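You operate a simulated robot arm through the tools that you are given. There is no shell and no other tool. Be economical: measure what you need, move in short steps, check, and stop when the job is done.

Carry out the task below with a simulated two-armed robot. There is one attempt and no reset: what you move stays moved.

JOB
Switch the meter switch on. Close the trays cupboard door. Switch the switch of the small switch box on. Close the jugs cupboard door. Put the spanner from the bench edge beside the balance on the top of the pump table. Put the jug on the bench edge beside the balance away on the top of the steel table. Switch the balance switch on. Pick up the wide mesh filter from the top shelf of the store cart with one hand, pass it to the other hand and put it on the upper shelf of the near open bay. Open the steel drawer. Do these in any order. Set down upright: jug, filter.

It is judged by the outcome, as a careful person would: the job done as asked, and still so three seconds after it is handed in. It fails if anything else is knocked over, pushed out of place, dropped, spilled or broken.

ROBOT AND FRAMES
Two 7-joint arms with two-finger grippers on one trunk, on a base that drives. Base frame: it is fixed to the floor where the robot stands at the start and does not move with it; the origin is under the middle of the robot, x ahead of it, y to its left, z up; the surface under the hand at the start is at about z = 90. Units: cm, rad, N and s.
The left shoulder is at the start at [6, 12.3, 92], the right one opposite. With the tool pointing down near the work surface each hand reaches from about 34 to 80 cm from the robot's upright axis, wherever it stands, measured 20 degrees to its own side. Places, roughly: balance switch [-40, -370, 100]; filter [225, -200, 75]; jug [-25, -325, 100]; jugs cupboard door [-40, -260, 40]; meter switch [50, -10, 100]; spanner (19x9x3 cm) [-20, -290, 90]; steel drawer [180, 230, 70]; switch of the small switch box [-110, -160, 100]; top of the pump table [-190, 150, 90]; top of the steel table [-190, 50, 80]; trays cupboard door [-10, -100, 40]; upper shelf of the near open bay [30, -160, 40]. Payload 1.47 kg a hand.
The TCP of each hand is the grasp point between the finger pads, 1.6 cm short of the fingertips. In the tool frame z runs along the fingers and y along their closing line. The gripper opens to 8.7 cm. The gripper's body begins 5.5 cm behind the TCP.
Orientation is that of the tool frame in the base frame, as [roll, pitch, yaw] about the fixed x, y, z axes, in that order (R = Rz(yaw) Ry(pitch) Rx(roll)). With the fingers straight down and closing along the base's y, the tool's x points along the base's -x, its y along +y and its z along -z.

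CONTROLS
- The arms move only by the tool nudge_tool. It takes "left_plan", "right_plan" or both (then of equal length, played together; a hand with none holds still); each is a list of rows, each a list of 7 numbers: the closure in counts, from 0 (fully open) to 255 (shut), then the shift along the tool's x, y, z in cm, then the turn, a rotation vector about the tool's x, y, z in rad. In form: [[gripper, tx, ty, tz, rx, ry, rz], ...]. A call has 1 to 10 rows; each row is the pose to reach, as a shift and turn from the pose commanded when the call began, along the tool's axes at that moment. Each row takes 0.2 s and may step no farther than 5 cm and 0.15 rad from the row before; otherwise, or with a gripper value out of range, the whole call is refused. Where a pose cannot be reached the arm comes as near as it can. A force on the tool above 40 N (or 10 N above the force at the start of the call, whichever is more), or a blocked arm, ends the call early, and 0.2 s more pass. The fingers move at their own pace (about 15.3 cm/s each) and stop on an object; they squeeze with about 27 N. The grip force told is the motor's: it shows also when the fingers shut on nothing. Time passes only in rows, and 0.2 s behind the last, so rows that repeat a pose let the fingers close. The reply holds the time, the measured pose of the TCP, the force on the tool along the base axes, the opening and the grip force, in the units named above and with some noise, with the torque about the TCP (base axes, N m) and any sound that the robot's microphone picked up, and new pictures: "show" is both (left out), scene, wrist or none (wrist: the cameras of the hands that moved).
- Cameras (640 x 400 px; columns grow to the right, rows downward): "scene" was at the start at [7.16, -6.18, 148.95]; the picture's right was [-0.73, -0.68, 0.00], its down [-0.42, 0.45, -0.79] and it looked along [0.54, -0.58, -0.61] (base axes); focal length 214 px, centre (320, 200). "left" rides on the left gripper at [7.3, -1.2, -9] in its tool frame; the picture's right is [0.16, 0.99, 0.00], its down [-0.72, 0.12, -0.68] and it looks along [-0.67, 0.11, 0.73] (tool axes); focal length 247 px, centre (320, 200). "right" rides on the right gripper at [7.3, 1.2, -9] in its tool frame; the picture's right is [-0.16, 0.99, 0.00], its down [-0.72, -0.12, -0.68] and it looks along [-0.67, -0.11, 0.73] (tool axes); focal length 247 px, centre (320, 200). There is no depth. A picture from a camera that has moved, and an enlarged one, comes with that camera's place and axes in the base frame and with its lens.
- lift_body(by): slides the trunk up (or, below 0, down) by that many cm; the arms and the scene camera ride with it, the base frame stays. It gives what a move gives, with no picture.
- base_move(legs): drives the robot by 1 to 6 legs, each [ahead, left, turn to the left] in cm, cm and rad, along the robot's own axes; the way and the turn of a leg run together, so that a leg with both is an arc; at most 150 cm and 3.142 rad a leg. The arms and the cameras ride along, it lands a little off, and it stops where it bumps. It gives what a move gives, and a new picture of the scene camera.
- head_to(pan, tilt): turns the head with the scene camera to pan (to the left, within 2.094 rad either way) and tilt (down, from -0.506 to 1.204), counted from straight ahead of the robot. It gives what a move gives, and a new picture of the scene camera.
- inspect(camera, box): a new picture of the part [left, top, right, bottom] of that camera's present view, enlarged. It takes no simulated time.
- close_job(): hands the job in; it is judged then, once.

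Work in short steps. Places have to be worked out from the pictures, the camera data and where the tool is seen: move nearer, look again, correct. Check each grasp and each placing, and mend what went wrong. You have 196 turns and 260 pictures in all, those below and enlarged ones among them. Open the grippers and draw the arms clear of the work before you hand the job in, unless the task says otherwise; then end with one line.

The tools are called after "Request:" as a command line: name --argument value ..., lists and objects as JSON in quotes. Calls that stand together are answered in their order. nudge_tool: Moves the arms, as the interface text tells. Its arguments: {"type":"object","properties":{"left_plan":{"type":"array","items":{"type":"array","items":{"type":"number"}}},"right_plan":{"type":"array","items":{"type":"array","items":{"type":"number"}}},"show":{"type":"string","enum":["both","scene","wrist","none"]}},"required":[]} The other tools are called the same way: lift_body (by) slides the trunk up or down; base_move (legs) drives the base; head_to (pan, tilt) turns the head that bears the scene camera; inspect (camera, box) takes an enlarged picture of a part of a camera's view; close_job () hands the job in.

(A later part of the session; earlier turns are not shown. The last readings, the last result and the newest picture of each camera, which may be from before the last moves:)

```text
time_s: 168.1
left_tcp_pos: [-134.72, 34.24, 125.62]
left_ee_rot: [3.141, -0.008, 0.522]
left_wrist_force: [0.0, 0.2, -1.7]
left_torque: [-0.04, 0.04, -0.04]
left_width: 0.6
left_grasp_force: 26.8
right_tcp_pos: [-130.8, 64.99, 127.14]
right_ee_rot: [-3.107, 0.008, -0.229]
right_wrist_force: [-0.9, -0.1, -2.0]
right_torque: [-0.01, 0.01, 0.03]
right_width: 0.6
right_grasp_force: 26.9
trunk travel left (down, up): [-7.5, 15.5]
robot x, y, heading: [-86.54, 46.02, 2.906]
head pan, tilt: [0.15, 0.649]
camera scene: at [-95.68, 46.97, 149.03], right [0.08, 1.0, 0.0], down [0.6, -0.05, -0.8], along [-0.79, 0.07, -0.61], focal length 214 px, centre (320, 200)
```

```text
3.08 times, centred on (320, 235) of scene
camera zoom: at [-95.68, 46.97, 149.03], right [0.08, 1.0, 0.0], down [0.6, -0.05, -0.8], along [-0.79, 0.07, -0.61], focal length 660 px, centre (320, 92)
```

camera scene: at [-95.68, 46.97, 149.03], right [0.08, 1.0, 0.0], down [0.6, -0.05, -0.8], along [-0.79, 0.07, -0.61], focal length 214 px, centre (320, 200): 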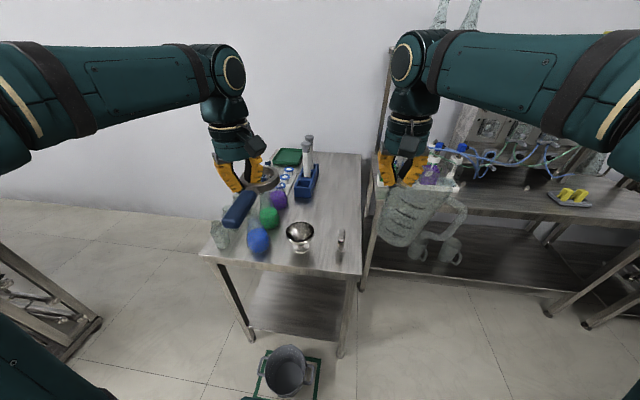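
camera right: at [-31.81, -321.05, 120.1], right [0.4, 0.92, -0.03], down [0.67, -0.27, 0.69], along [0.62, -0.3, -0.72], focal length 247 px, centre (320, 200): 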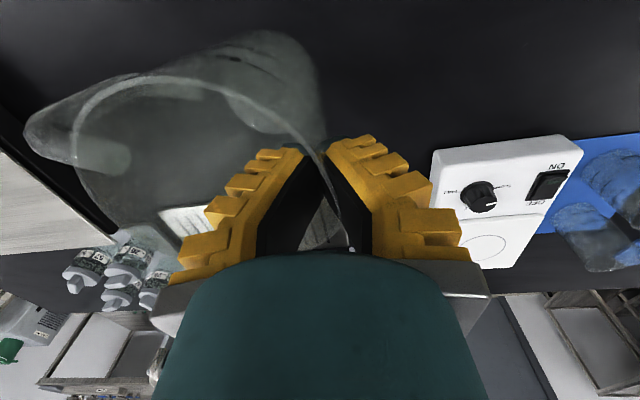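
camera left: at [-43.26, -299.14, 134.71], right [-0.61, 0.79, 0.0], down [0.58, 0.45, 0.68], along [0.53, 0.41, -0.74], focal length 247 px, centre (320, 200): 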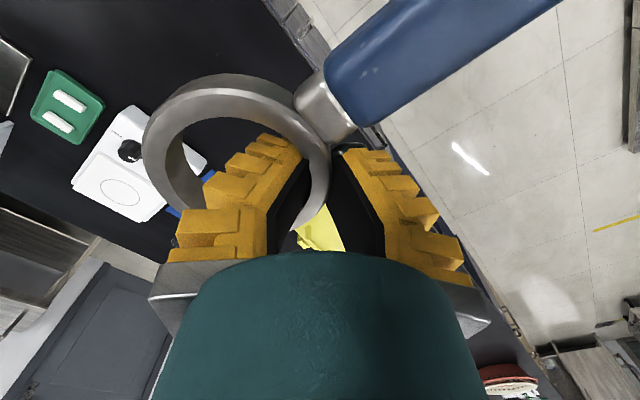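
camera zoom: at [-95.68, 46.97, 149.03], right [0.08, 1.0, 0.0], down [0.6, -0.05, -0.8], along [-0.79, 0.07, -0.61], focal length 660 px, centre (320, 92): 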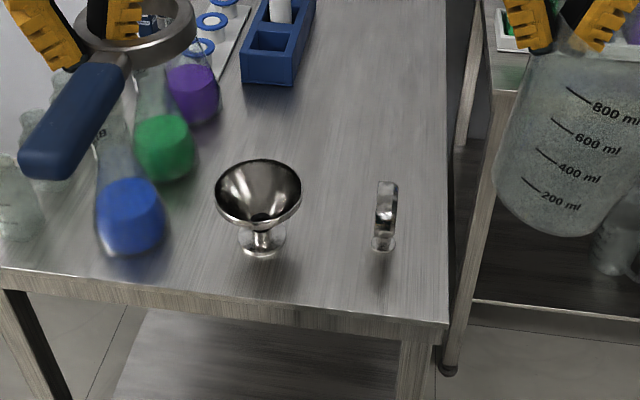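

The bottle stands only about 10 cm behind the front edge, so the jug goes behind it, at about (-162, 57.5). I sidestep right, come 10 cm closer and turn slightly left so the right hand can reach straight.

Request:
base_move --legs '[[0, -6, 0], [10, 0, 0], [0, 0, 0.25]]'

Request:
inspect --camera "scene" --box '[240, 150, 440, 300]'

Request:
inspect --camera "right" --box '[0, 0, 640, 400]'

```text
time_s: 169.9
left_tcp_pos: [-138.93, 41.29, 125.42]
left_ee_rot: [3.139, -0.012, 0.524]
left_wrist_force: [-0.8, 0.8, -1.9]
left_torque: [-0.05, -0.04, -0.01]
left_width: 0.58
left_grasp_force: 27.3
right_tcp_pos: [-135.1, 72.05, 126.94]
right_ee_rot: [-3.105, 0.005, -0.227]
right_wrist_force: [-1.7, -0.6, -2.3]
right_torque: [-0.11, -0.06, 0.0]
right_width: 0.61
right_grasp_force: 27.5
trunk travel left (down, up): [-7.5, 15.5]
robot x, y, heading: [-90.44, 52.97, 2.907]
head pan, tilt: [0.15, 0.649]
stopped in leg 2: the robot was blocked; the commanded pose is now the measured one
camera scene: at [-100.18, 54.12, 148.98], right [0.08, 1.0, 0.0], down [0.61, -0.05, -0.79], along [-0.79, 0.06, -0.61], focal length 214 px, centre (320, 200)
```

scene: 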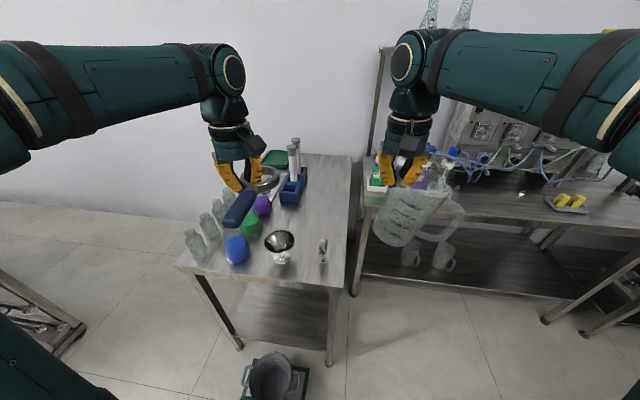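

```text
2.67 times, centred on (340, 225) of scene
camera zoom: at [-100.18, 54.12, 148.98], right [0.08, 1.0, 0.0], down [0.61, -0.05, -0.79], along [-0.79, 0.06, -0.61], focal length 572 px, centre (267, 133)
```

zoom: 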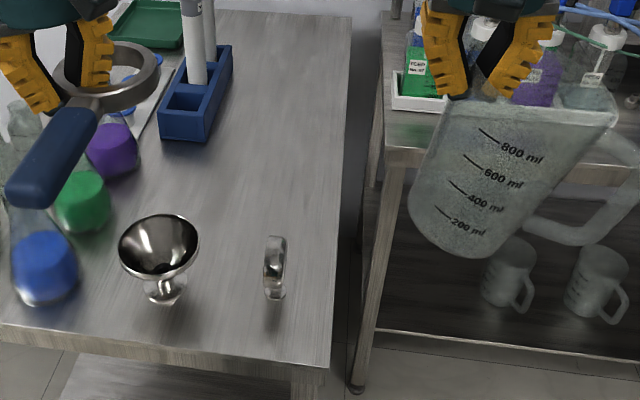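

```text
1.00 times, centred on (320, 200) of right (not enlarged: the box is as wide or as high as the picture)
camera zoom: at [-128.28, 68.79, 135.73], right [-0.38, -0.93, -0.03], down [-0.68, 0.25, 0.69], along [-0.63, 0.28, -0.73], focal length 247 px, centre (320, 200)
```

zoom: 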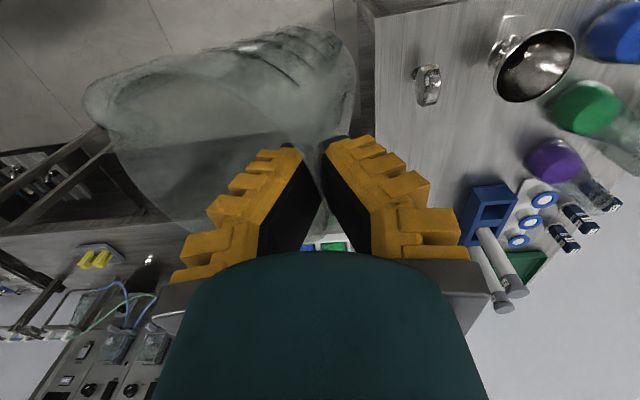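

The base was blocked after about 4 cm. I check right away whether it touched the bucket.

Request:
head_to --pan 0.25 --tilt 1.15

```text
time_s: 170.8
left_tcp_pos: [-138.31, 41.18, 125.61]
left_ee_rot: [-3.141, -0.007, 0.523]
left_wrist_force: [-0.6, 0.2, -1.8]
left_torque: [-0.03, 0.06, 0.0]
left_width: 0.59
left_grasp_force: 26.9
right_tcp_pos: [-134.63, 71.89, 127.22]
right_ee_rot: [-3.107, 0.009, -0.227]
right_wrist_force: [0.4, 0.9, -0.7]
right_torque: [-0.04, 0.01, 0.0]
right_width: 0.61
right_grasp_force: 26.7
trunk travel left (down, up): [-7.5, 15.5]
robot x, y, heading: [-89.86, 52.9, 2.906]
head pan, tilt: [0.25, 1.15]
camera scene: at [-96.88, 53.16, 145.3], right [-0.02, 1.0, 0.0], down [0.91, 0.02, -0.41], along [-0.41, -0.01, -0.91], focal length 214 px, centre (320, 200)
```

scene: 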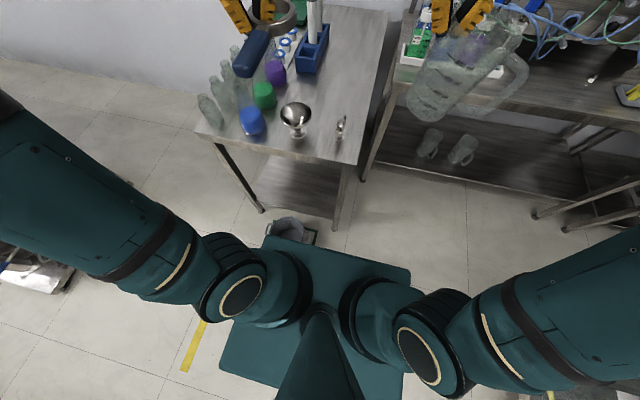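

The base's front edge is right at the bucket. I back straight off a few centimetres and inspect the bucket against its floor marking.

Request:
base_move --legs '[[-12, 0, 0]]'

Request:
inspect --camera "scene" --box '[200, 130, 420, 290]'

```text
time_s: 172.1
left_tcp_pos: [-126.64, 38.68, 125.78]
left_ee_rot: [-3.14, -0.007, 0.522]
left_wrist_force: [0.6, -0.1, -1.5]
left_torque: [-0.02, 0.08, 0.04]
left_width: 0.58
left_grasp_force: 26.9
right_tcp_pos: [-122.92, 69.16, 127.31]
right_ee_rot: [-3.105, 0.012, -0.227]
right_wrist_force: [0.5, 0.1, -0.5]
right_torque: [-0.03, 0.05, -0.01]
right_width: 0.61
right_grasp_force: 26.9
trunk travel left (down, up): [-7.5, 15.5]
robot x, y, heading: [-78.75, 50.25, 2.911]
head pan, tilt: [0.25, 1.15]
camera scene: at [-85.12, 50.38, 145.3], right [-0.02, 1.0, 0.0], down [0.91, 0.01, -0.41], along [-0.41, -0.01, -0.91], focal length 214 px, centre (320, 200)
```

scene: 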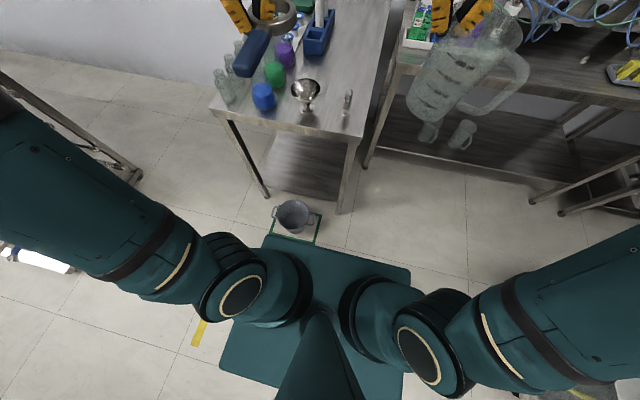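

```text
2.50 times, centred on (310, 210) of scene
camera zoom: at [-85.12, 50.38, 145.3], right [-0.02, 1.0, 0.0], down [0.91, 0.01, -0.41], along [-0.41, -0.01, -0.91], focal length 536 px, centre (345, 175)
```

zoom: 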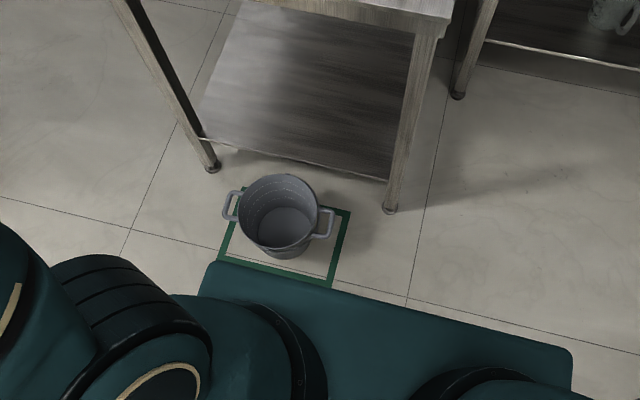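

The bucket still stands inside its marking and was not shifted noticeably. The base reaches about 27 cm ahead, so I turn left first, which swings the front edge away from the bucket, and then edge forward and right.

Request:
base_move --legs '[[0, 0, 0.4], [10.5, -5.5, 0]]'

```text
time_s: 174.5
left_tcp_pos: [-129.67, 24.47, 125.68]
left_ee_rot: [-3.141, -0.008, 0.919]
left_wrist_force: [-0.1, -0.4, -1.8]
left_torque: [-0.03, 0.0, -0.03]
left_width: 0.62
left_grasp_force: 27.0
right_tcp_pos: [-138.08, 54.1, 127.3]
right_ee_rot: [-3.106, 0.008, 0.169]
right_wrist_force: [-1.2, -0.2, -1.8]
right_torque: [-0.08, 0.0, -0.01]
right_width: 0.6
right_grasp_force: 27.4
trunk travel left (down, up): [-7.5, 15.5]
robot x, y, heading: [-89.53, 54.09, -2.98]
head pan, tilt: [0.25, 1.15]
camera scene: at [-95.97, 51.34, 145.29], right [-0.4, 0.92, 0.0], down [0.84, 0.37, -0.41], along [-0.37, -0.16, -0.91], focal length 214 px, centre (320, 200)
```

scene: 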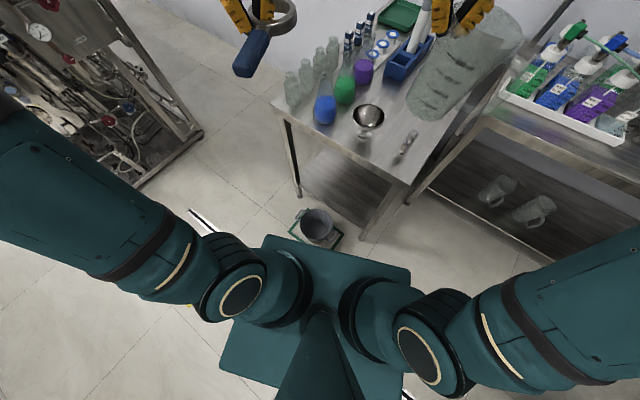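

Not blocked now. I extend the right hand forward over the target spot at the same height.

Request:
nudge_tool --right_plan '[[255, -4, -0.4, 0, 0, 0, 0], [255, -8, -0.8, 0, 0, 0, 0], [255, -12, -1.2, 0, 0, 0, 0], [255, -16, -1.5, 0, 0, 0, 0], [255, -20, -1.8, 0, 0, 0, 0], [255, -23.6, -2, 0, 0, 0, 0], [255, -23.6, -2, 0, 0, 0, 0]]' --show "none"

Request:
head_to --pan -0.1 --tilt 0.7

```text
time_s: 176.1
left_tcp_pos: [-129.41, 24.5, 125.75]
left_ee_rot: [-3.138, -0.007, 0.919]
left_wrist_force: [-0.1, -0.1, -1.6]
left_torque: [-0.07, 0.09, 0.02]
left_width: 0.61
left_grasp_force: 26.8
right_tcp_pos: [-154.96, 53.58, 126.29]
right_ee_rot: [-3.106, 0.013, 0.171]
right_wrist_force: [0.8, 0.3, -1.9]
right_torque: [-0.02, 0.0, 0.0]
right_width: 0.6
right_grasp_force: 26.7
right hand out of reach, approached as far as the arm can: row 5, 6, 7
trunk travel left (down, up): [-7.5, 15.5]
robot x, y, heading: [-89.77, 53.57, -2.979]
head pan, tilt: [0.25, 1.15]
```

```text
time_s: 177.0
left_tcp_pos: [-129.63, 24.34, 125.63]
left_ee_rot: [-3.141, -0.007, 0.92]
left_wrist_force: [-0.2, -0.5, -2.2]
left_torque: [-0.04, 0.05, 0.0]
left_width: 0.61
left_grasp_force: 26.7
right_tcp_pos: [-155.08, 53.24, 126.19]
right_ee_rot: [-3.106, 0.009, 0.171]
right_wrist_force: [0.2, -0.7, -1.5]
right_torque: [-0.04, 0.01, -0.02]
right_width: 0.59
right_grasp_force: 27.0
trunk travel left (down, up): [-7.5, 15.5]
robot x, y, heading: [-89.19, 53.24, -2.98]
head pan, tilt: [-0.099, 0.7]
camera scene: at [-98.85, 53.14, 148.6], right [-0.07, 1.0, 0.0], down [0.64, 0.04, -0.76], along [-0.76, -0.05, -0.64], focal length 214 px, centre (320, 200)
```

scene: 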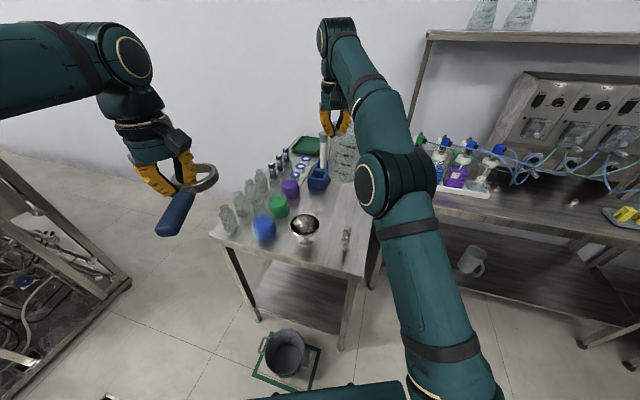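

At this height the arm is at its reach limit (the jug is above the bottle). Lower down it reaches farther, so I go down 9 cm, still above the bottle's top at about z 92, and forward.

Request:
nudge_tool --right_plan '[[255, 0, 0, 3, 0, 0, 0], [255, -1.5, 0, 6, 0, 0, 0], [255, -4, 0, 9, 0, 0, 0], [255, -7, -0.3, 9, 0, 0, 0], [255, -7, -0.3, 9, 0, 0, 0]]' --show "both"

```text
time_s: 178.2
left_tcp_pos: [-129.66, 24.26, 125.65]
left_ee_rot: [-3.141, -0.008, 0.92]
left_wrist_force: [-0.4, 0.1, -1.4]
left_torque: [0.0, 0.04, -0.01]
left_width: 0.61
left_grasp_force: 27.2
right_tcp_pos: [-160.8, 53.29, 116.98]
right_ee_rot: [-3.107, 0.006, 0.172]
right_wrist_force: [0.5, 0.0, -0.2]
right_torque: [-0.06, 0.02, 0.02]
right_width: 0.64
right_grasp_force: 26.3
right hand out of reach, approached as far as the arm can: row 4, 5
trunk travel left (down, up): [-7.5, 15.5]
robot x, y, heading: [-89.69, 53.49, -2.981]
head pan, tilt: [-0.099, 0.7]
camera scene: at [-98.92, 53.12, 148.6], right [-0.07, 1.0, 0.0], down [0.64, 0.04, -0.76], along [-0.76, -0.05, -0.64], focal length 214 px, centre (320, 200)
camera right: at [-153.02, 52.95, 125.78], right [0.01, -1.0, -0.03], down [-0.72, -0.03, 0.69], along [-0.69, 0.02, -0.72], focal length 247 px, centre (320, 200)
```

scene: 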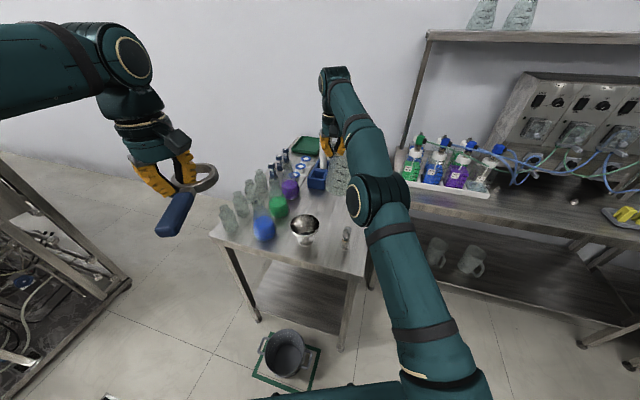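
right: 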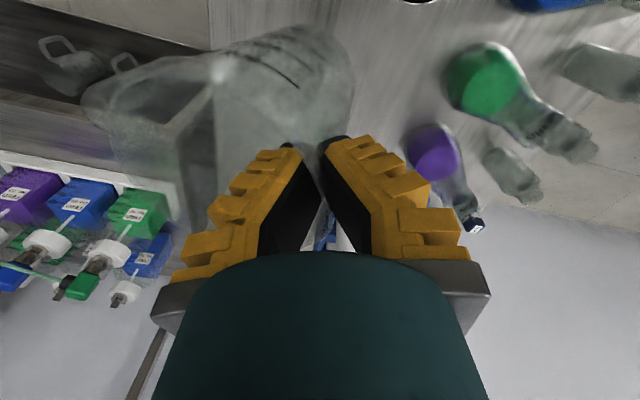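

The jug is now about over the spot. I lower by 9 cm, shifting slightly forward and left, then check.

Request:
nudge_tool --right_plan '[[255, -0.5, 0.3, 3, 0, 0, 0], [255, -1.2, 0.6, 6, 0, 0, 0], [255, -1.5, 0.8, 9, 0, 0, 0], [255, -1.5, 0.8, 9, 0, 0, 0]]' --show "none"

Request:
inspect --camera "scene" --box '[260, 130, 420, 260]'

Request:
inspect --camera "right" --box '[0, 0, 640, 400]'

```text
time_s: 179.2
left_tcp_pos: [-129.6, 24.25, 125.68]
left_ee_rot: [3.141, -0.007, 0.92]
left_wrist_force: [-1.0, 1.0, -2.1]
left_torque: [-0.08, 0.04, 0.01]
left_width: 0.63
left_grasp_force: 26.7
right_tcp_pos: [-162.37, 52.76, 108.41]
right_ee_rot: [-3.107, 0.01, 0.171]
right_wrist_force: [0.2, -0.5, -1.4]
right_torque: [-0.07, -0.04, -0.03]
right_width: 0.6
right_grasp_force: 27.3
trunk travel left (down, up): [-7.5, 15.5]
robot x, y, heading: [-89.78, 53.72, -2.977]
head pan, tilt: [-0.099, 0.7]
```

```text
3.08 times, centred on (340, 195) of scene
camera zoom: at [-98.84, 53.15, 148.61], right [-0.07, 1.0, 0.0], down [0.64, 0.04, -0.76], along [-0.76, -0.05, -0.64], focal length 660 px, centre (258, 215)
```

zoom: 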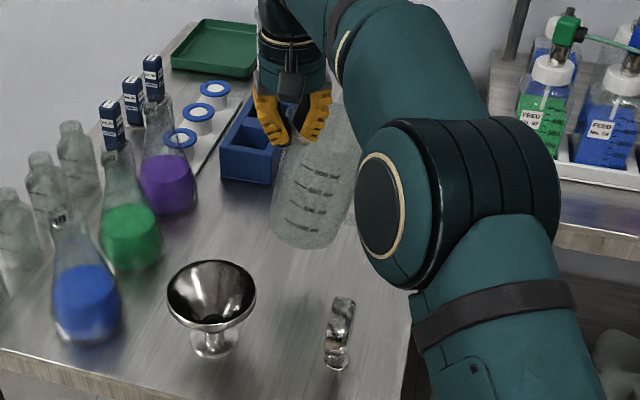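

```text
1.00 times, centred on (320, 200) of right (not enlarged: the box is as wide or as high as the picture)
camera zoom: at [-154.77, 52.31, 117.08], right [0.01, -1.0, -0.03], down [-0.72, -0.03, 0.69], along [-0.69, 0.02, -0.72], focal length 247 px, centre (320, 200)
```

zoom: 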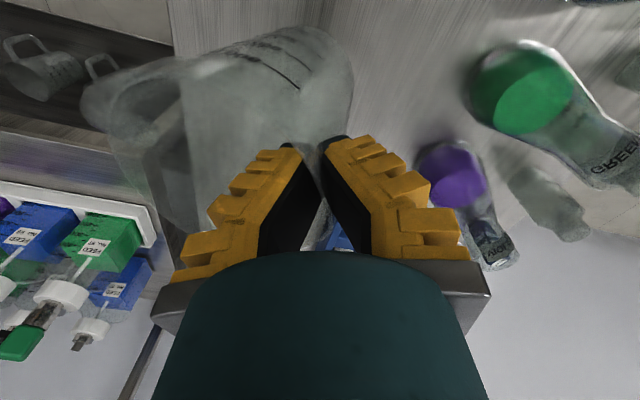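

The path down is clear: the jug bottom is at about 94 over free table. I lower to the surface with small final steps.

Request:
nudge_tool --right_plan '[[255, 0, 0, 4, 0, 0, 0], [255, 0, 0, 8, 0, 0, 0], [255, 0, 0, 11, 0, 0, 0], [255, 0, 0, 12.5, 0, 0, 0], [255, 0, 0, 13.1, 0, 0, 0], [255, 0, 0, 13.6, 0, 0, 0], [255, 0, 0, 13.9, 0, 0, 0]]' --show "wrist"

Request:
inspect --camera "scene" --box '[260, 130, 420, 260]'

```text
time_s: 180.8
left_tcp_pos: [-129.31, 24.33, 125.7]
left_ee_rot: [-3.138, -0.006, 0.921]
left_wrist_force: [-0.2, -0.5, -1.9]
left_torque: [-0.05, 0.04, 0.01]
left_width: 0.58
left_grasp_force: 27.0
right_tcp_pos: [-162.22, 53.02, 94.67]
right_ee_rot: [-3.106, 0.017, 0.172]
right_wrist_force: [0.3, -4.3, 37.6]
right_torque: [0.52, -0.08, 0.0]
right_width: 1.08
right_grasp_force: 26.9
trunk travel left (down, up): [-7.5, 15.5]
robot x, y, heading: [-89.81, 54.0, -2.981]
head pan, tilt: [-0.099, 0.7]
camera right: at [-154.58, 52.69, 103.33], right [0.01, -1.0, -0.03], down [-0.72, -0.03, 0.7], along [-0.7, 0.02, -0.72], focal length 247 px, centre (320, 200)
```

right: 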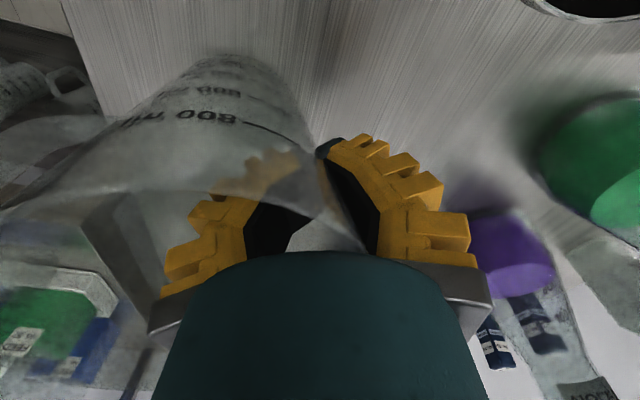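

```text
3.08 times, centred on (340, 195) of scene
camera zoom: at [-98.45, 53.09, 148.65], right [-0.07, 1.0, 0.0], down [0.64, 0.04, -0.77], along [-0.77, -0.05, -0.64], focal length 660 px, centre (258, 215)
```

zoom: 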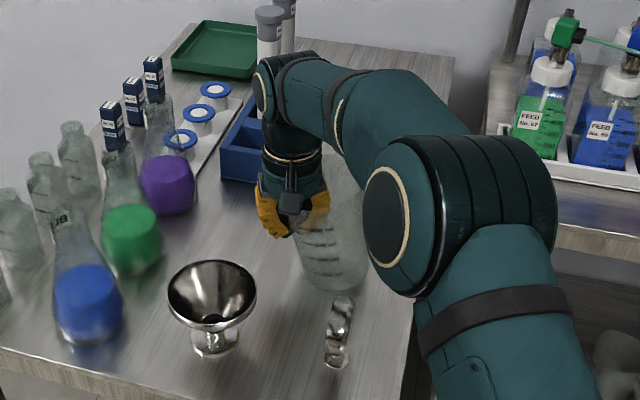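

It met the surface with 38 N and the jug was pushed askew in the grip. I ease up slightly to relieve it.

Request:
nudge_tool --right_plan '[[255, 0, 0, -0.4, 0, 0, 0], [255, 0, 0, -0.9, 0, 0, 0], [255, 0, 0, -0.9, 0, 0, 0]]' --show "wrist"

Request:
inspect --camera "scene" --box '[290, 160, 390, 240]'

```text
time_s: 181.6
left_tcp_pos: [-129.47, 24.24, 125.64]
left_ee_rot: [-3.14, -0.007, 0.921]
left_wrist_force: [-0.4, -0.8, -2.0]
left_torque: [-0.05, 0.06, 0.01]
left_width: 0.6
left_grasp_force: 27.2
right_tcp_pos: [-162.21, 53.11, 94.96]
right_ee_rot: [-3.106, 0.007, 0.168]
right_wrist_force: [-0.9, -0.2, 9.1]
right_torque: [0.26, 0.15, -0.02]
right_width: 0.58
right_grasp_force: 26.5
trunk travel left (down, up): [-7.5, 15.5]
robot x, y, heading: [-89.52, 53.75, -2.98]
head pan, tilt: [-0.099, 0.7]
camera right: at [-154.66, 52.73, 103.76], right [0.01, -1.0, -0.03], down [-0.72, -0.03, 0.69], along [-0.69, 0.02, -0.72], focal length 247 px, centre (320, 200)
```

right: 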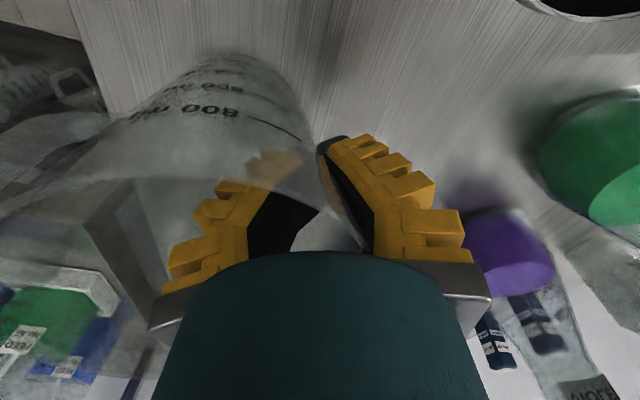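

```text
5.00 times, centred on (340, 200) of scene
camera zoom: at [-98.76, 53.15, 148.6], right [-0.07, 1.0, 0.0], down [0.64, 0.04, -0.77], along [-0.76, -0.05, -0.64], focal length 1072 px, centre (220, 200)
```

zoom: 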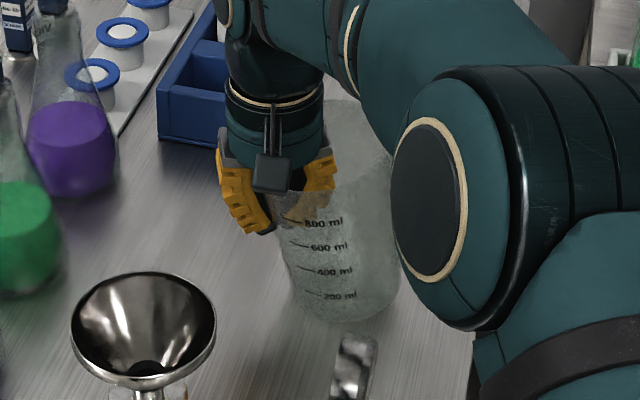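

The jug stands roughly upright, with light contact remaining. I ease another 0.4 cm, then open the fingers gently.

Request:
nudge_tool --right_plan '[[255, 0, 0, -0.4, 0, 0, 0], [200, 0, 0, -0.4, 0, 0, 0], [160, 0, 0, -0.4, 0, 0, 0], [130, 0, 0, -0.4, 0, 0, 0], [130, 0, 0, -0.4, 0, 0, 0]]' --show "wrist"

Request:
inspect --camera "scene" --box '[290, 160, 390, 240]'

```text
time_s: 182.8
left_tcp_pos: [-129.52, 24.36, 125.8]
left_ee_rot: [-3.14, -0.005, 0.92]
left_wrist_force: [-0.1, -0.4, -1.4]
left_torque: [-0.04, 0.0, 0.0]
left_width: 0.6
left_grasp_force: 27.1
right_tcp_pos: [-162.43, 52.9, 95.5]
right_ee_rot: [-3.108, 0.011, 0.17]
right_wrist_force: [-0.5, -0.3, -0.3]
right_torque: [0.01, -0.03, 0.02]
right_width: 4.84
right_grasp_force: 3.8
trunk travel left (down, up): [-7.5, 15.5]
robot x, y, heading: [-89.79, 53.63, -2.977]
head pan, tilt: [-0.099, 0.7]
camera right: at [-154.77, 52.65, 104.2], right [0.01, -1.0, -0.03], down [-0.72, -0.03, 0.69], along [-0.69, 0.02, -0.72], focal length 247 px, centre (320, 200)
```

right: 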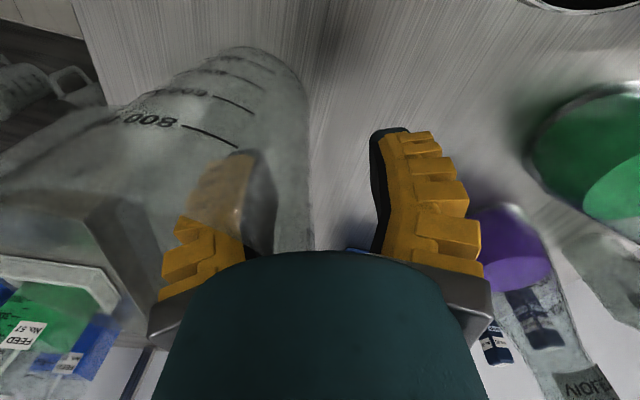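

```text
5.00 times, centred on (340, 200) of scene
camera zoom: at [-98.85, 53.15, 148.61], right [-0.07, 1.0, 0.0], down [0.64, 0.04, -0.76], along [-0.76, -0.05, -0.64], focal length 1072 px, centre (220, 200)
```

zoom: 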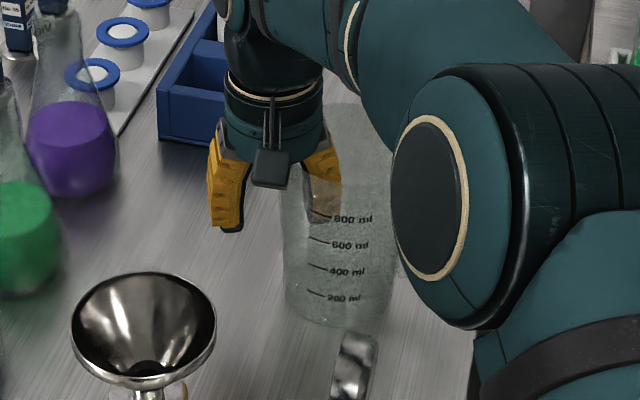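

The jug stands upright and free. I raise the fingers straight out of it, then retract.

Request:
nudge_tool --right_plan '[[130, 0, 0, -4, 0, 0, 0], [130, 0, 0, -8, 0, 0, 0], [130, 0.5, 0, -12, 0, 0, 0], [130, 4, 0, -15, 0, 0, 0], [130, 8, 0, -17.5, 0, 0, 0], [130, 12.5, 0, -19.5, 0, 0, 0], [200, 17, 0, -21, 0, 0, 0], [255, 21.5, -1, -22.5, 0, 0, 0], [255, 26, -3, -24, 0, 0, 0]]' --show "scene"

Request:
inspect --camera "scene" --box '[260, 130, 420, 260]'

```text
refused: row 9 steps farther than a row can; nothing moved
```

```text
3.08 times, centred on (340, 195) of scene
camera zoom: at [-98.85, 53.15, 148.61], right [-0.07, 1.0, 0.0], down [0.64, 0.04, -0.76], along [-0.76, -0.05, -0.64], focal length 660 px, centre (258, 215)
```

zoom: 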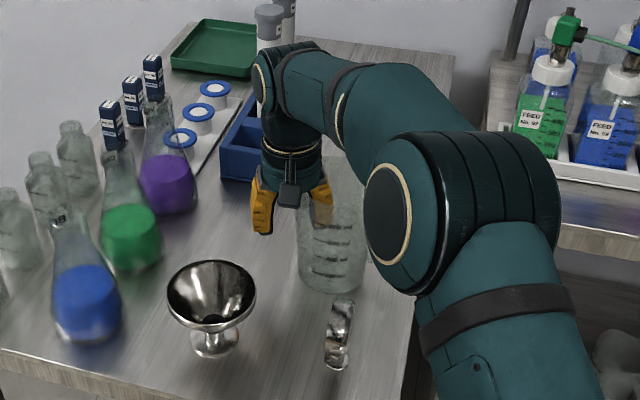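

One row was too long, so I send it again.

Request:
nudge_tool --right_plan '[[130, 0, 0, -4, 0, 0, 0], [130, 0, 0, -8, 0, 0, 0], [130, 0.5, 0, -12, 0, 0, 0], [130, 4, 0, -15, 0, 0, 0], [130, 8, 0, -17.5, 0, 0, 0], [130, 12, 0, -19.5, 0, 0, 0], [200, 16, 0, -21, 0, 0, 0], [255, 20, -1, -22.5, 0, 0, 0], [255, 24, -2, -24, 0, 0, 0]]' --show "scene"

Request:
inspect --camera "scene" --box '[260, 130, 420, 260]'

```text
time_s: 184.8
left_tcp_pos: [-129.44, 24.49, 125.76]
left_ee_rot: [-3.14, -0.008, 0.919]
left_wrist_force: [0.3, 0.2, -1.1]
left_torque: [-0.08, 0.05, -0.03]
left_width: 0.61
left_grasp_force: 27.4
right_tcp_pos: [-138.43, 58.65, 119.23]
right_ee_rot: [-3.107, 0.013, 0.172]
right_wrist_force: [0.4, -0.4, 0.6]
right_torque: [-0.01, -0.01, 0.01]
right_width: 0.0
right_grasp_force: 26.7
trunk travel left (down, up): [-7.5, 15.5]
robot x, y, heading: [-89.51, 53.74, -2.977]
head pan, tilt: [-0.099, 0.7]
camera scene: at [-98.71, 53.22, 148.62], right [-0.07, 1.0, 0.0], down [0.64, 0.04, -0.77], along [-0.76, -0.05, -0.64], focal length 214 px, centre (320, 200)
```

scene: 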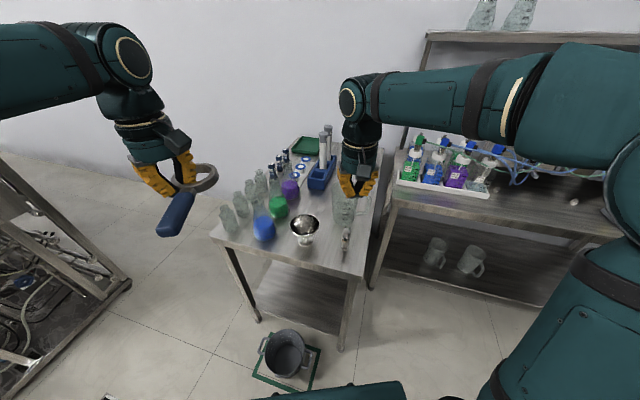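

```text
3.08 times, centred on (340, 195) of scene
camera zoom: at [-98.71, 53.22, 148.62], right [-0.07, 1.0, 0.0], down [0.64, 0.04, -0.77], along [-0.76, -0.05, -0.64], focal length 660 px, centre (258, 215)
```

zoom: 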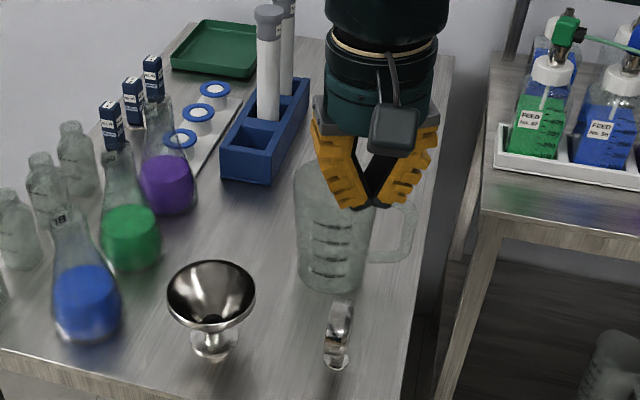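

The jug stands upright and clear. Now the pump table to the right: I back off, square up, move right and look.

Request:
base_move --legs '[[-15, 0, 0], [0, 0, -0.4], [0, -38, 0]]'

Request:
head_to --pan -0.35 --tilt 0.6

```text
time_s: 190.7
left_tcp_pos: [-114.83, 79.58, 125.5]
left_ee_rot: [3.141, -0.007, 0.535]
left_wrist_force: [-0.5, -0.4, -2.2]
left_torque: [-0.02, 0.09, 0.01]
left_width: 0.6
left_grasp_force: 26.7
right_tcp_pos: [-110.29, 114.65, 119.17]
right_ee_rot: [-3.106, 0.01, -0.215]
right_wrist_force: [0.0, 0.2, 0.4]
right_torque: [-0.02, -0.01, -0.04]
right_width: 0.01
right_grasp_force: 27.3
trunk travel left (down, up): [-7.5, 15.5]
robot x, y, heading: [-66.7, 91.83, 2.92]
head pan, tilt: [-0.099, 0.7]
camera scene: at [-75.52, 94.84, 148.61], right [0.31, 0.95, 0.0], down [0.61, -0.2, -0.76], along [-0.73, 0.24, -0.64], focal length 214 px, centre (320, 200)
```

scene: 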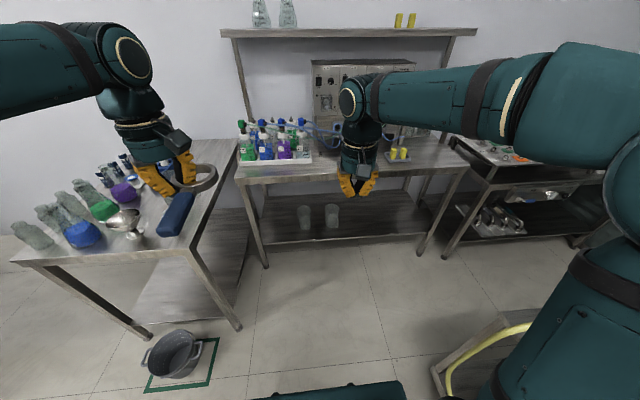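

```text
time_s: 191.5
left_tcp_pos: [-114.85, 79.53, 125.71]
left_ee_rot: [3.14, -0.005, 0.536]
left_wrist_force: [1.0, 0.0, -1.5]
left_torque: [0.0, 0.06, -0.03]
left_width: 0.59
left_grasp_force: 27.7
right_tcp_pos: [-110.34, 114.47, 119.33]
right_ee_rot: [-3.106, 0.011, -0.216]
right_wrist_force: [-0.4, 0.5, -0.3]
right_torque: [0.03, 0.02, 0.0]
right_width: 0.01
right_grasp_force: 27.3
trunk travel left (down, up): [-7.5, 15.5]
robot x, y, heading: [-66.46, 92.09, 2.926]
head pan, tilt: [-0.351, 0.6]
camera scene: at [-74.9, 96.91, 149.47], right [0.54, 0.84, 0.0], down [0.48, -0.31, -0.82], along [-0.69, 0.45, -0.57], focal length 214 px, centre (320, 200)
```

scene: 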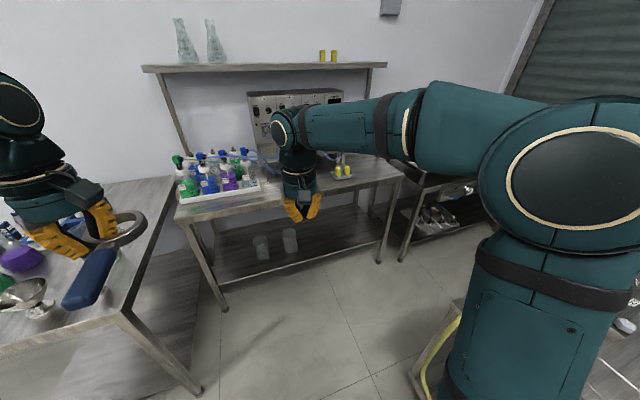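

Request:
inspect --camera "scene" --box '[160, 120, 420, 280]'

```text
2.46 times, centred on (290, 200) of scene
camera zoom: at [-74.9, 96.91, 149.47], right [0.54, 0.84, 0.0], down [0.48, -0.31, -0.82], along [-0.69, 0.45, -0.57], focal length 528 px, centre (394, 200)
```

zoom: 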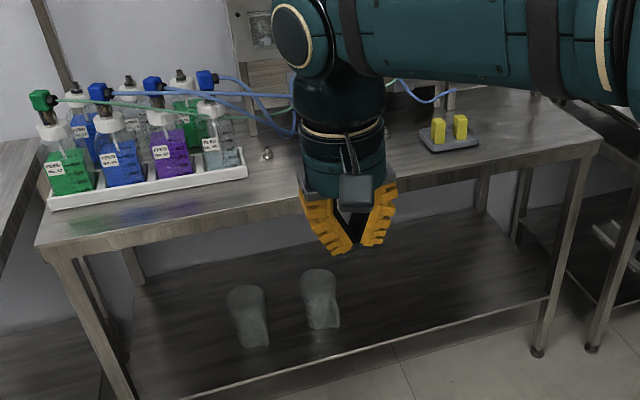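

Free space on the pump table's front strip lies between the bottle tray and the small tray with yellow blocks, around s=-80. I move closer and turn a little right so the left hand can reach it.

Request:
base_move --legs '[[20, -6, 0], [15, 0, 0], [0, 0, -0.36]]'

Request:
nudge_tool --left_plan '[[255, 0, 0, 0, 0, 0, 0.13], [255, 0, 0, 0, 0, 0, 0.26], [255, 0, 0, 0, 0, 0, 0.39], [255, 0, 0, 0, 0, 0, 0.52], [255, 0, 0, 0, 0, 0, 0.65], [255, 0, 0, 0, 0, 0, 0.78], [255, 0, 0, 0, 0, 0, 0.91], [255, 0, 0, 0, 0, 0, 1.04], [255, 0, 0, 0, 0, 0, 1.15]]' --show "both"

```text
time_s: 195.2
left_tcp_pos: [-148.63, 111.24, 125.7]
left_ee_rot: [3.141, -0.007, 0.163]
left_wrist_force: [0.0, 0.9, -2.3]
left_torque: [0.0, 0.04, 0.01]
left_width: 0.62
left_grasp_force: 27.8
right_tcp_pos: [-131.71, 142.28, 119.34]
right_ee_rot: [-3.106, 0.01, -0.585]
right_wrist_force: [-0.6, 0.2, -0.1]
right_torque: [0.0, 0.01, 0.01]
right_width: 0.0
right_grasp_force: 26.9
trunk travel left (down, up): [-7.5, 15.5]
robot x, y, heading: [-99.29, 105.34, 2.551]
head pan, tilt: [-0.351, 0.6]
camera scene: at [-105.12, 113.13, 149.47], right [0.81, 0.59, 0.0], down [0.33, -0.46, -0.83], along [-0.49, 0.67, -0.57], focal length 214 px, centre (320, 200)
```

scene: 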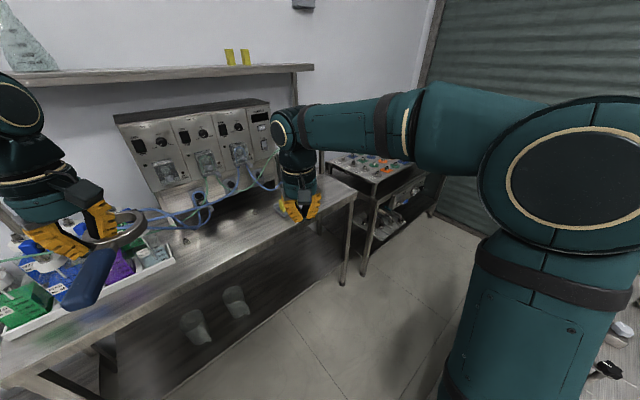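

```text
time_s: 197.2
left_tcp_pos: [-148.73, 111.19, 125.78]
left_ee_rot: [-3.134, -0.002, -0.988]
left_wrist_force: [-0.3, 0.6, -1.0]
left_torque: [0.04, 0.01, 0.0]
left_width: 0.59
left_grasp_force: 26.7
right_tcp_pos: [-131.64, 142.19, 119.22]
right_ee_rot: [-3.107, 0.011, -0.585]
right_wrist_force: [-0.5, -0.2, 0.4]
right_torque: [0.01, 0.0, 0.01]
right_width: 0.0
right_grasp_force: 26.7
trunk travel left (down, up): [-7.5, 15.5]
robot x, y, heading: [-99.8, 105.44, 2.556]
head pan, tilt: [-0.351, 0.6]
camera scene: at [-105.15, 113.1, 149.47], right [0.81, 0.59, 0.0], down [0.33, -0.46, -0.83], along [-0.49, 0.67, -0.56], focal length 214 px, centre (320, 200)
camera left: at [-143.77, 105.85, 134.72], right [-0.74, -0.68, -0.01], down [-0.5, 0.54, 0.68], along [-0.45, 0.5, -0.74], focal length 247 px, centre (320, 200)
```

scene: 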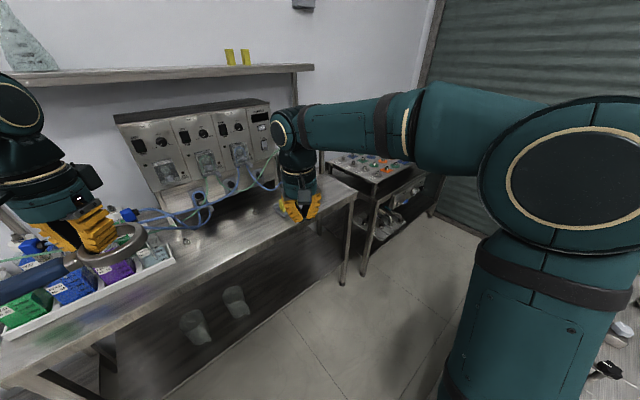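
left: 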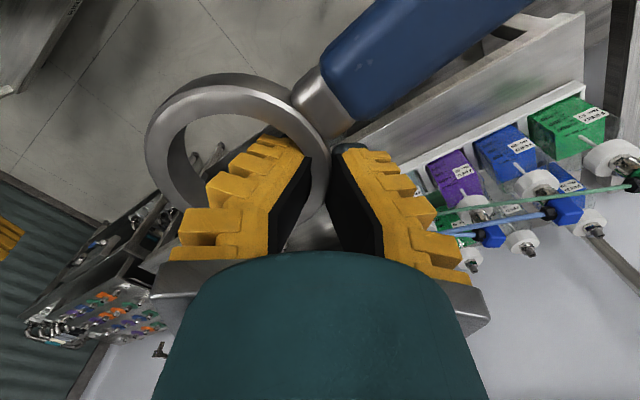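

I enlarge the free strip to measure the edge and neighbours accurately.

Request:
inspect --camera "scene" --box '[130, 160, 370, 310]'

```text
2.67 times, centred on (250, 235) of scene
camera zoom: at [-105.15, 113.1, 149.47], right [0.81, 0.59, 0.0], down [0.33, -0.46, -0.83], along [-0.49, 0.67, -0.56], focal length 572 px, centre (507, 107)
```

zoom: 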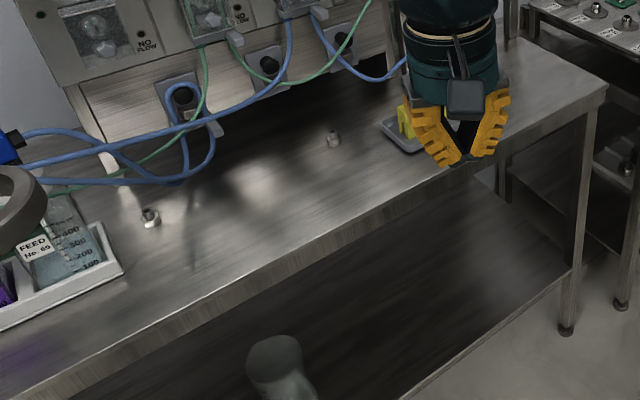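

Measured, the front strip is free between the two small knobs, from the edge about 20 cm deep. I aim the ring centre at bench coords (-86, -234), i.e. TCP ≈ (-174.6, 145.9). It is 85 cm away, so I drive 15 cm ahead.

Request:
base_move --legs '[[15, 0, 0]]'

```text
time_s: 198.6
left_tcp_pos: [-161.09, 119.87, 125.59]
left_ee_rot: [-3.134, -0.002, -0.99]
left_wrist_force: [-1.3, 0.2, -2.0]
left_torque: [0.02, -0.02, 0.02]
left_width: 0.58
left_grasp_force: 26.9
right_tcp_pos: [-143.99, 150.79, 119.15]
right_ee_rot: [-3.107, 0.009, -0.589]
right_wrist_force: [-0.4, 0.2, -0.6]
right_torque: [-0.01, 0.0, 0.01]
right_width: 0.0
right_grasp_force: 26.6
trunk travel left (down, up): [-7.5, 15.5]
robot x, y, heading: [-111.63, 113.25, 2.548]
head pan, tilt: [-0.351, 0.6]
camera scene: at [-117.63, 121.55, 149.46], right [0.81, 0.59, 0.0], down [0.33, -0.46, -0.82], along [-0.48, 0.67, -0.57], focal length 214 px, centre (320, 200)
```

scene: 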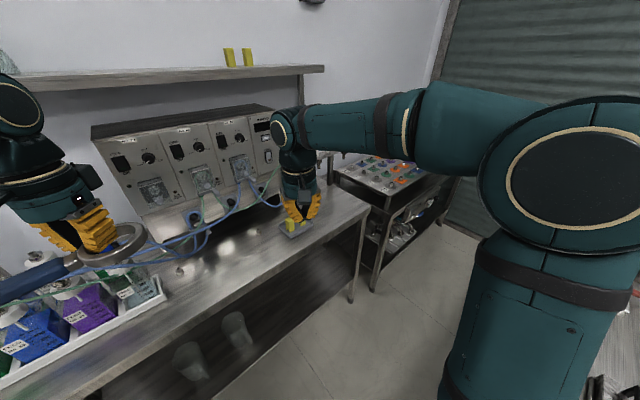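

I move the left hand along toward the spot, then down partway, while the right hand tucks aside.

Request:
nudge_tool --left_plan '[[255, -4.8, -0.5, 0, 0, 0, 0], [255, -9.6, -1, 0, 0, 0, 0], [255, -14.4, -1.5, 0, 0, 0, 0], [255, -18.5, -2, 1.5, 0, 0, 0], [255, -22.5, -2.4, 4, 0, 0, 0], [255, -26, -2.8, 7, 0, 0, 0], [255, -29, -3, 10, 0, 0, 0], [255, -29, -3, 13, 0, 0, 0], [255, -29, -3, 13, 0, 0, 0]]' --right_plan '[[255, 1, -2, 0, 0, 0, 0], [255, 2, -4, 0, 0, 0, 0], [255, 4, -6, 0, 0, 0, 0], [255, 6, -8, 0, 0, 0, 0], [255, 8, -8, 0, 0, 0, 0], [255, 8, -8, 0, 0, 0, 0], [255, 8, -8, 0, 0, 0, 0], [255, 8, -8, 0, 0, 0, 0], [255, 8, -8, 0, 0, 0, 0]]' --show "scene"

Request:
inspect --camera "left" --box '[0, 0, 640, 400]'

```text
time_s: 200.6
left_tcp_pos: [-174.21, 145.8, 112.54]
left_ee_rot: [-3.135, -0.004, -0.988]
left_wrist_force: [-0.3, -0.2, -1.7]
left_torque: [0.05, 0.04, 0.0]
left_width: 0.6
left_grasp_force: 27.0
right_tcp_pos: [-132.84, 153.01, 119.41]
right_ee_rot: [-3.107, 0.012, -0.588]
right_wrist_force: [-0.1, 1.1, -1.3]
right_torque: [0.03, 0.01, -0.01]
right_width: 0.01
right_grasp_force: 27.1
trunk travel left (down, up): [-7.5, 15.5]
robot x, y, heading: [-111.86, 113.52, 2.548]
head pan, tilt: [-0.351, 0.6]
camera scene: at [-117.54, 121.54, 149.46], right [0.81, 0.59, 0.0], down [0.33, -0.46, -0.82], along [-0.48, 0.67, -0.57], focal length 214 px, centre (320, 200)
```

scene: 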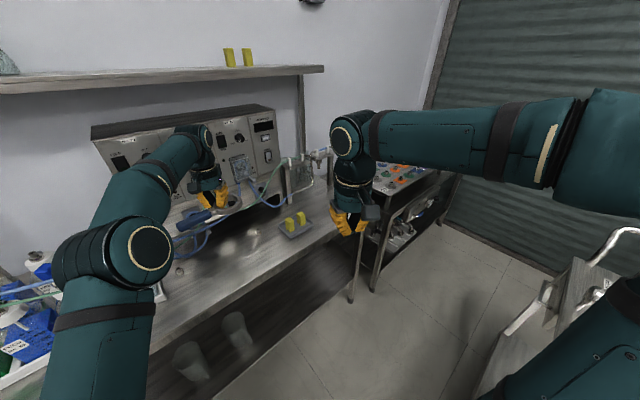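

```text
1.00 times, centred on (320, 200) of left (not enlarged: the box is as wide or as high as the picture)
camera zoom: at [-169.35, 140.42, 121.56], right [-0.74, -0.67, -0.01], down [-0.5, 0.54, 0.68], along [-0.45, 0.5, -0.74], focal length 247 px, centre (320, 200)
```

zoom: 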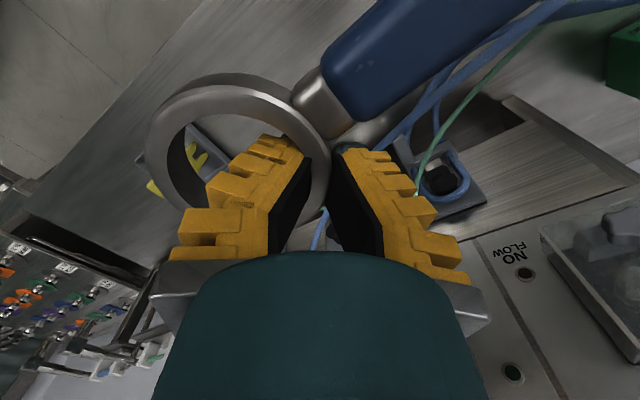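

Clear below: the edge is at q≈-225 and the surface at about z 86. I lower the spanner, with small steps at the end.

Request:
nudge_tool --left_plan '[[255, 0, 0, 4.5, 0, 0, 0], [255, 0, 0, 9, 0, 0, 0], [255, 0, 0, 13.5, 0, 0, 0], [255, 0, 0, 17, 0, 0, 0], [255, 0, 0, 19.5, 0, 0, 0], [255, 0, 0, 20.5, 0, 0, 0], [255, 0, 0, 21.2, 0, 0, 0], [255, 0, 0, 21.8, 0, 0, 0]]' --show "scene"

Request:
inspect --camera "scene" --box '[160, 150, 320, 280]'

```text
time_s: 202.4
left_tcp_pos: [-174.24, 145.73, 90.78]
left_ee_rot: [-3.135, 0.0, -0.99]
left_wrist_force: [0.2, -0.4, -1.9]
left_torque: [0.08, 0.05, 0.01]
left_width: 0.59
left_grasp_force: 26.8
right_tcp_pos: [-132.78, 153.03, 119.31]
right_ee_rot: [-3.106, 0.01, -0.588]
right_wrist_force: [-0.7, 0.7, 0.8]
right_torque: [0.01, 0.02, -0.04]
right_width: 0.0
right_grasp_force: 27.0
trunk travel left (down, up): [-7.5, 15.5]
robot x, y, heading: [-111.86, 113.62, 2.544]
head pan, tilt: [-0.351, 0.6]
camera scene: at [-117.51, 121.47, 149.47], right [0.81, 0.59, 0.0], down [0.33, -0.46, -0.83], along [-0.48, 0.67, -0.57], focal length 214 px, centre (320, 200)
```

scene: 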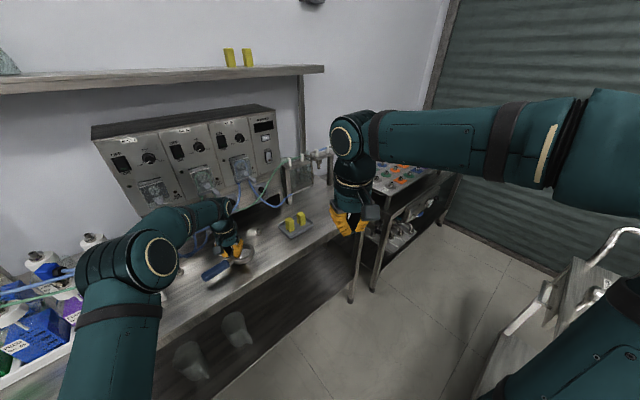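

```text
3.08 times, centred on (240, 215) of scene
camera zoom: at [-117.51, 121.47, 149.47], right [0.81, 0.59, 0.0], down [0.33, -0.46, -0.83], along [-0.48, 0.67, -0.57], focal length 660 px, centre (566, 154)
```

zoom: 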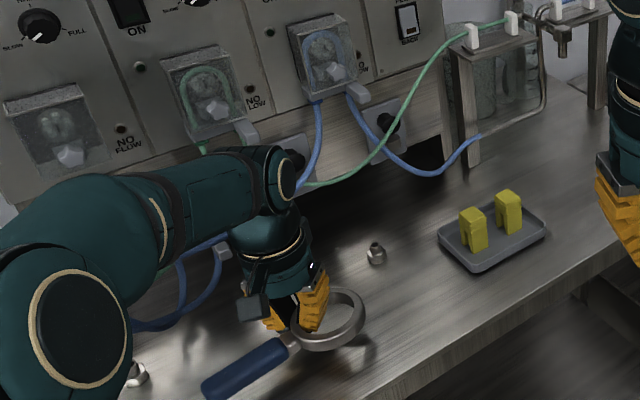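

Still about 3 cm to go and clear of everything. I lower in small steps until contact.

Request:
nudge_tool --left_plan '[[255, 0, 0, 1, 0, 0, 0], [255, 0, 0, 1.6, 0, 0, 0], [255, 0, 0, 2.1, 0, 0, 0], [255, 0, 0, 2.5, 0, 0, 0], [255, 0, 0, 2.9, 0, 0, 0]]' --show "none"

```text
time_s: 203.6
left_tcp_pos: [-174.29, 145.74, 88.13]
left_ee_rot: [-3.134, -0.001, -0.989]
left_wrist_force: [-1.2, 3.1, 5.9]
left_torque: [-0.52, -0.16, 0.04]
left_width: 0.59
left_grasp_force: 27.0
right_tcp_pos: [-132.75, 153.08, 119.35]
right_ee_rot: [-3.106, 0.012, -0.589]
right_wrist_force: [1.0, 0.2, 0.1]
right_torque: [0.0, 0.01, -0.04]
right_width: 0.01
right_grasp_force: 26.8
trunk travel left (down, up): [-7.5, 15.5]
robot x, y, heading: [-111.77, 113.67, 2.549]
head pan, tilt: [-0.351, 0.6]
```

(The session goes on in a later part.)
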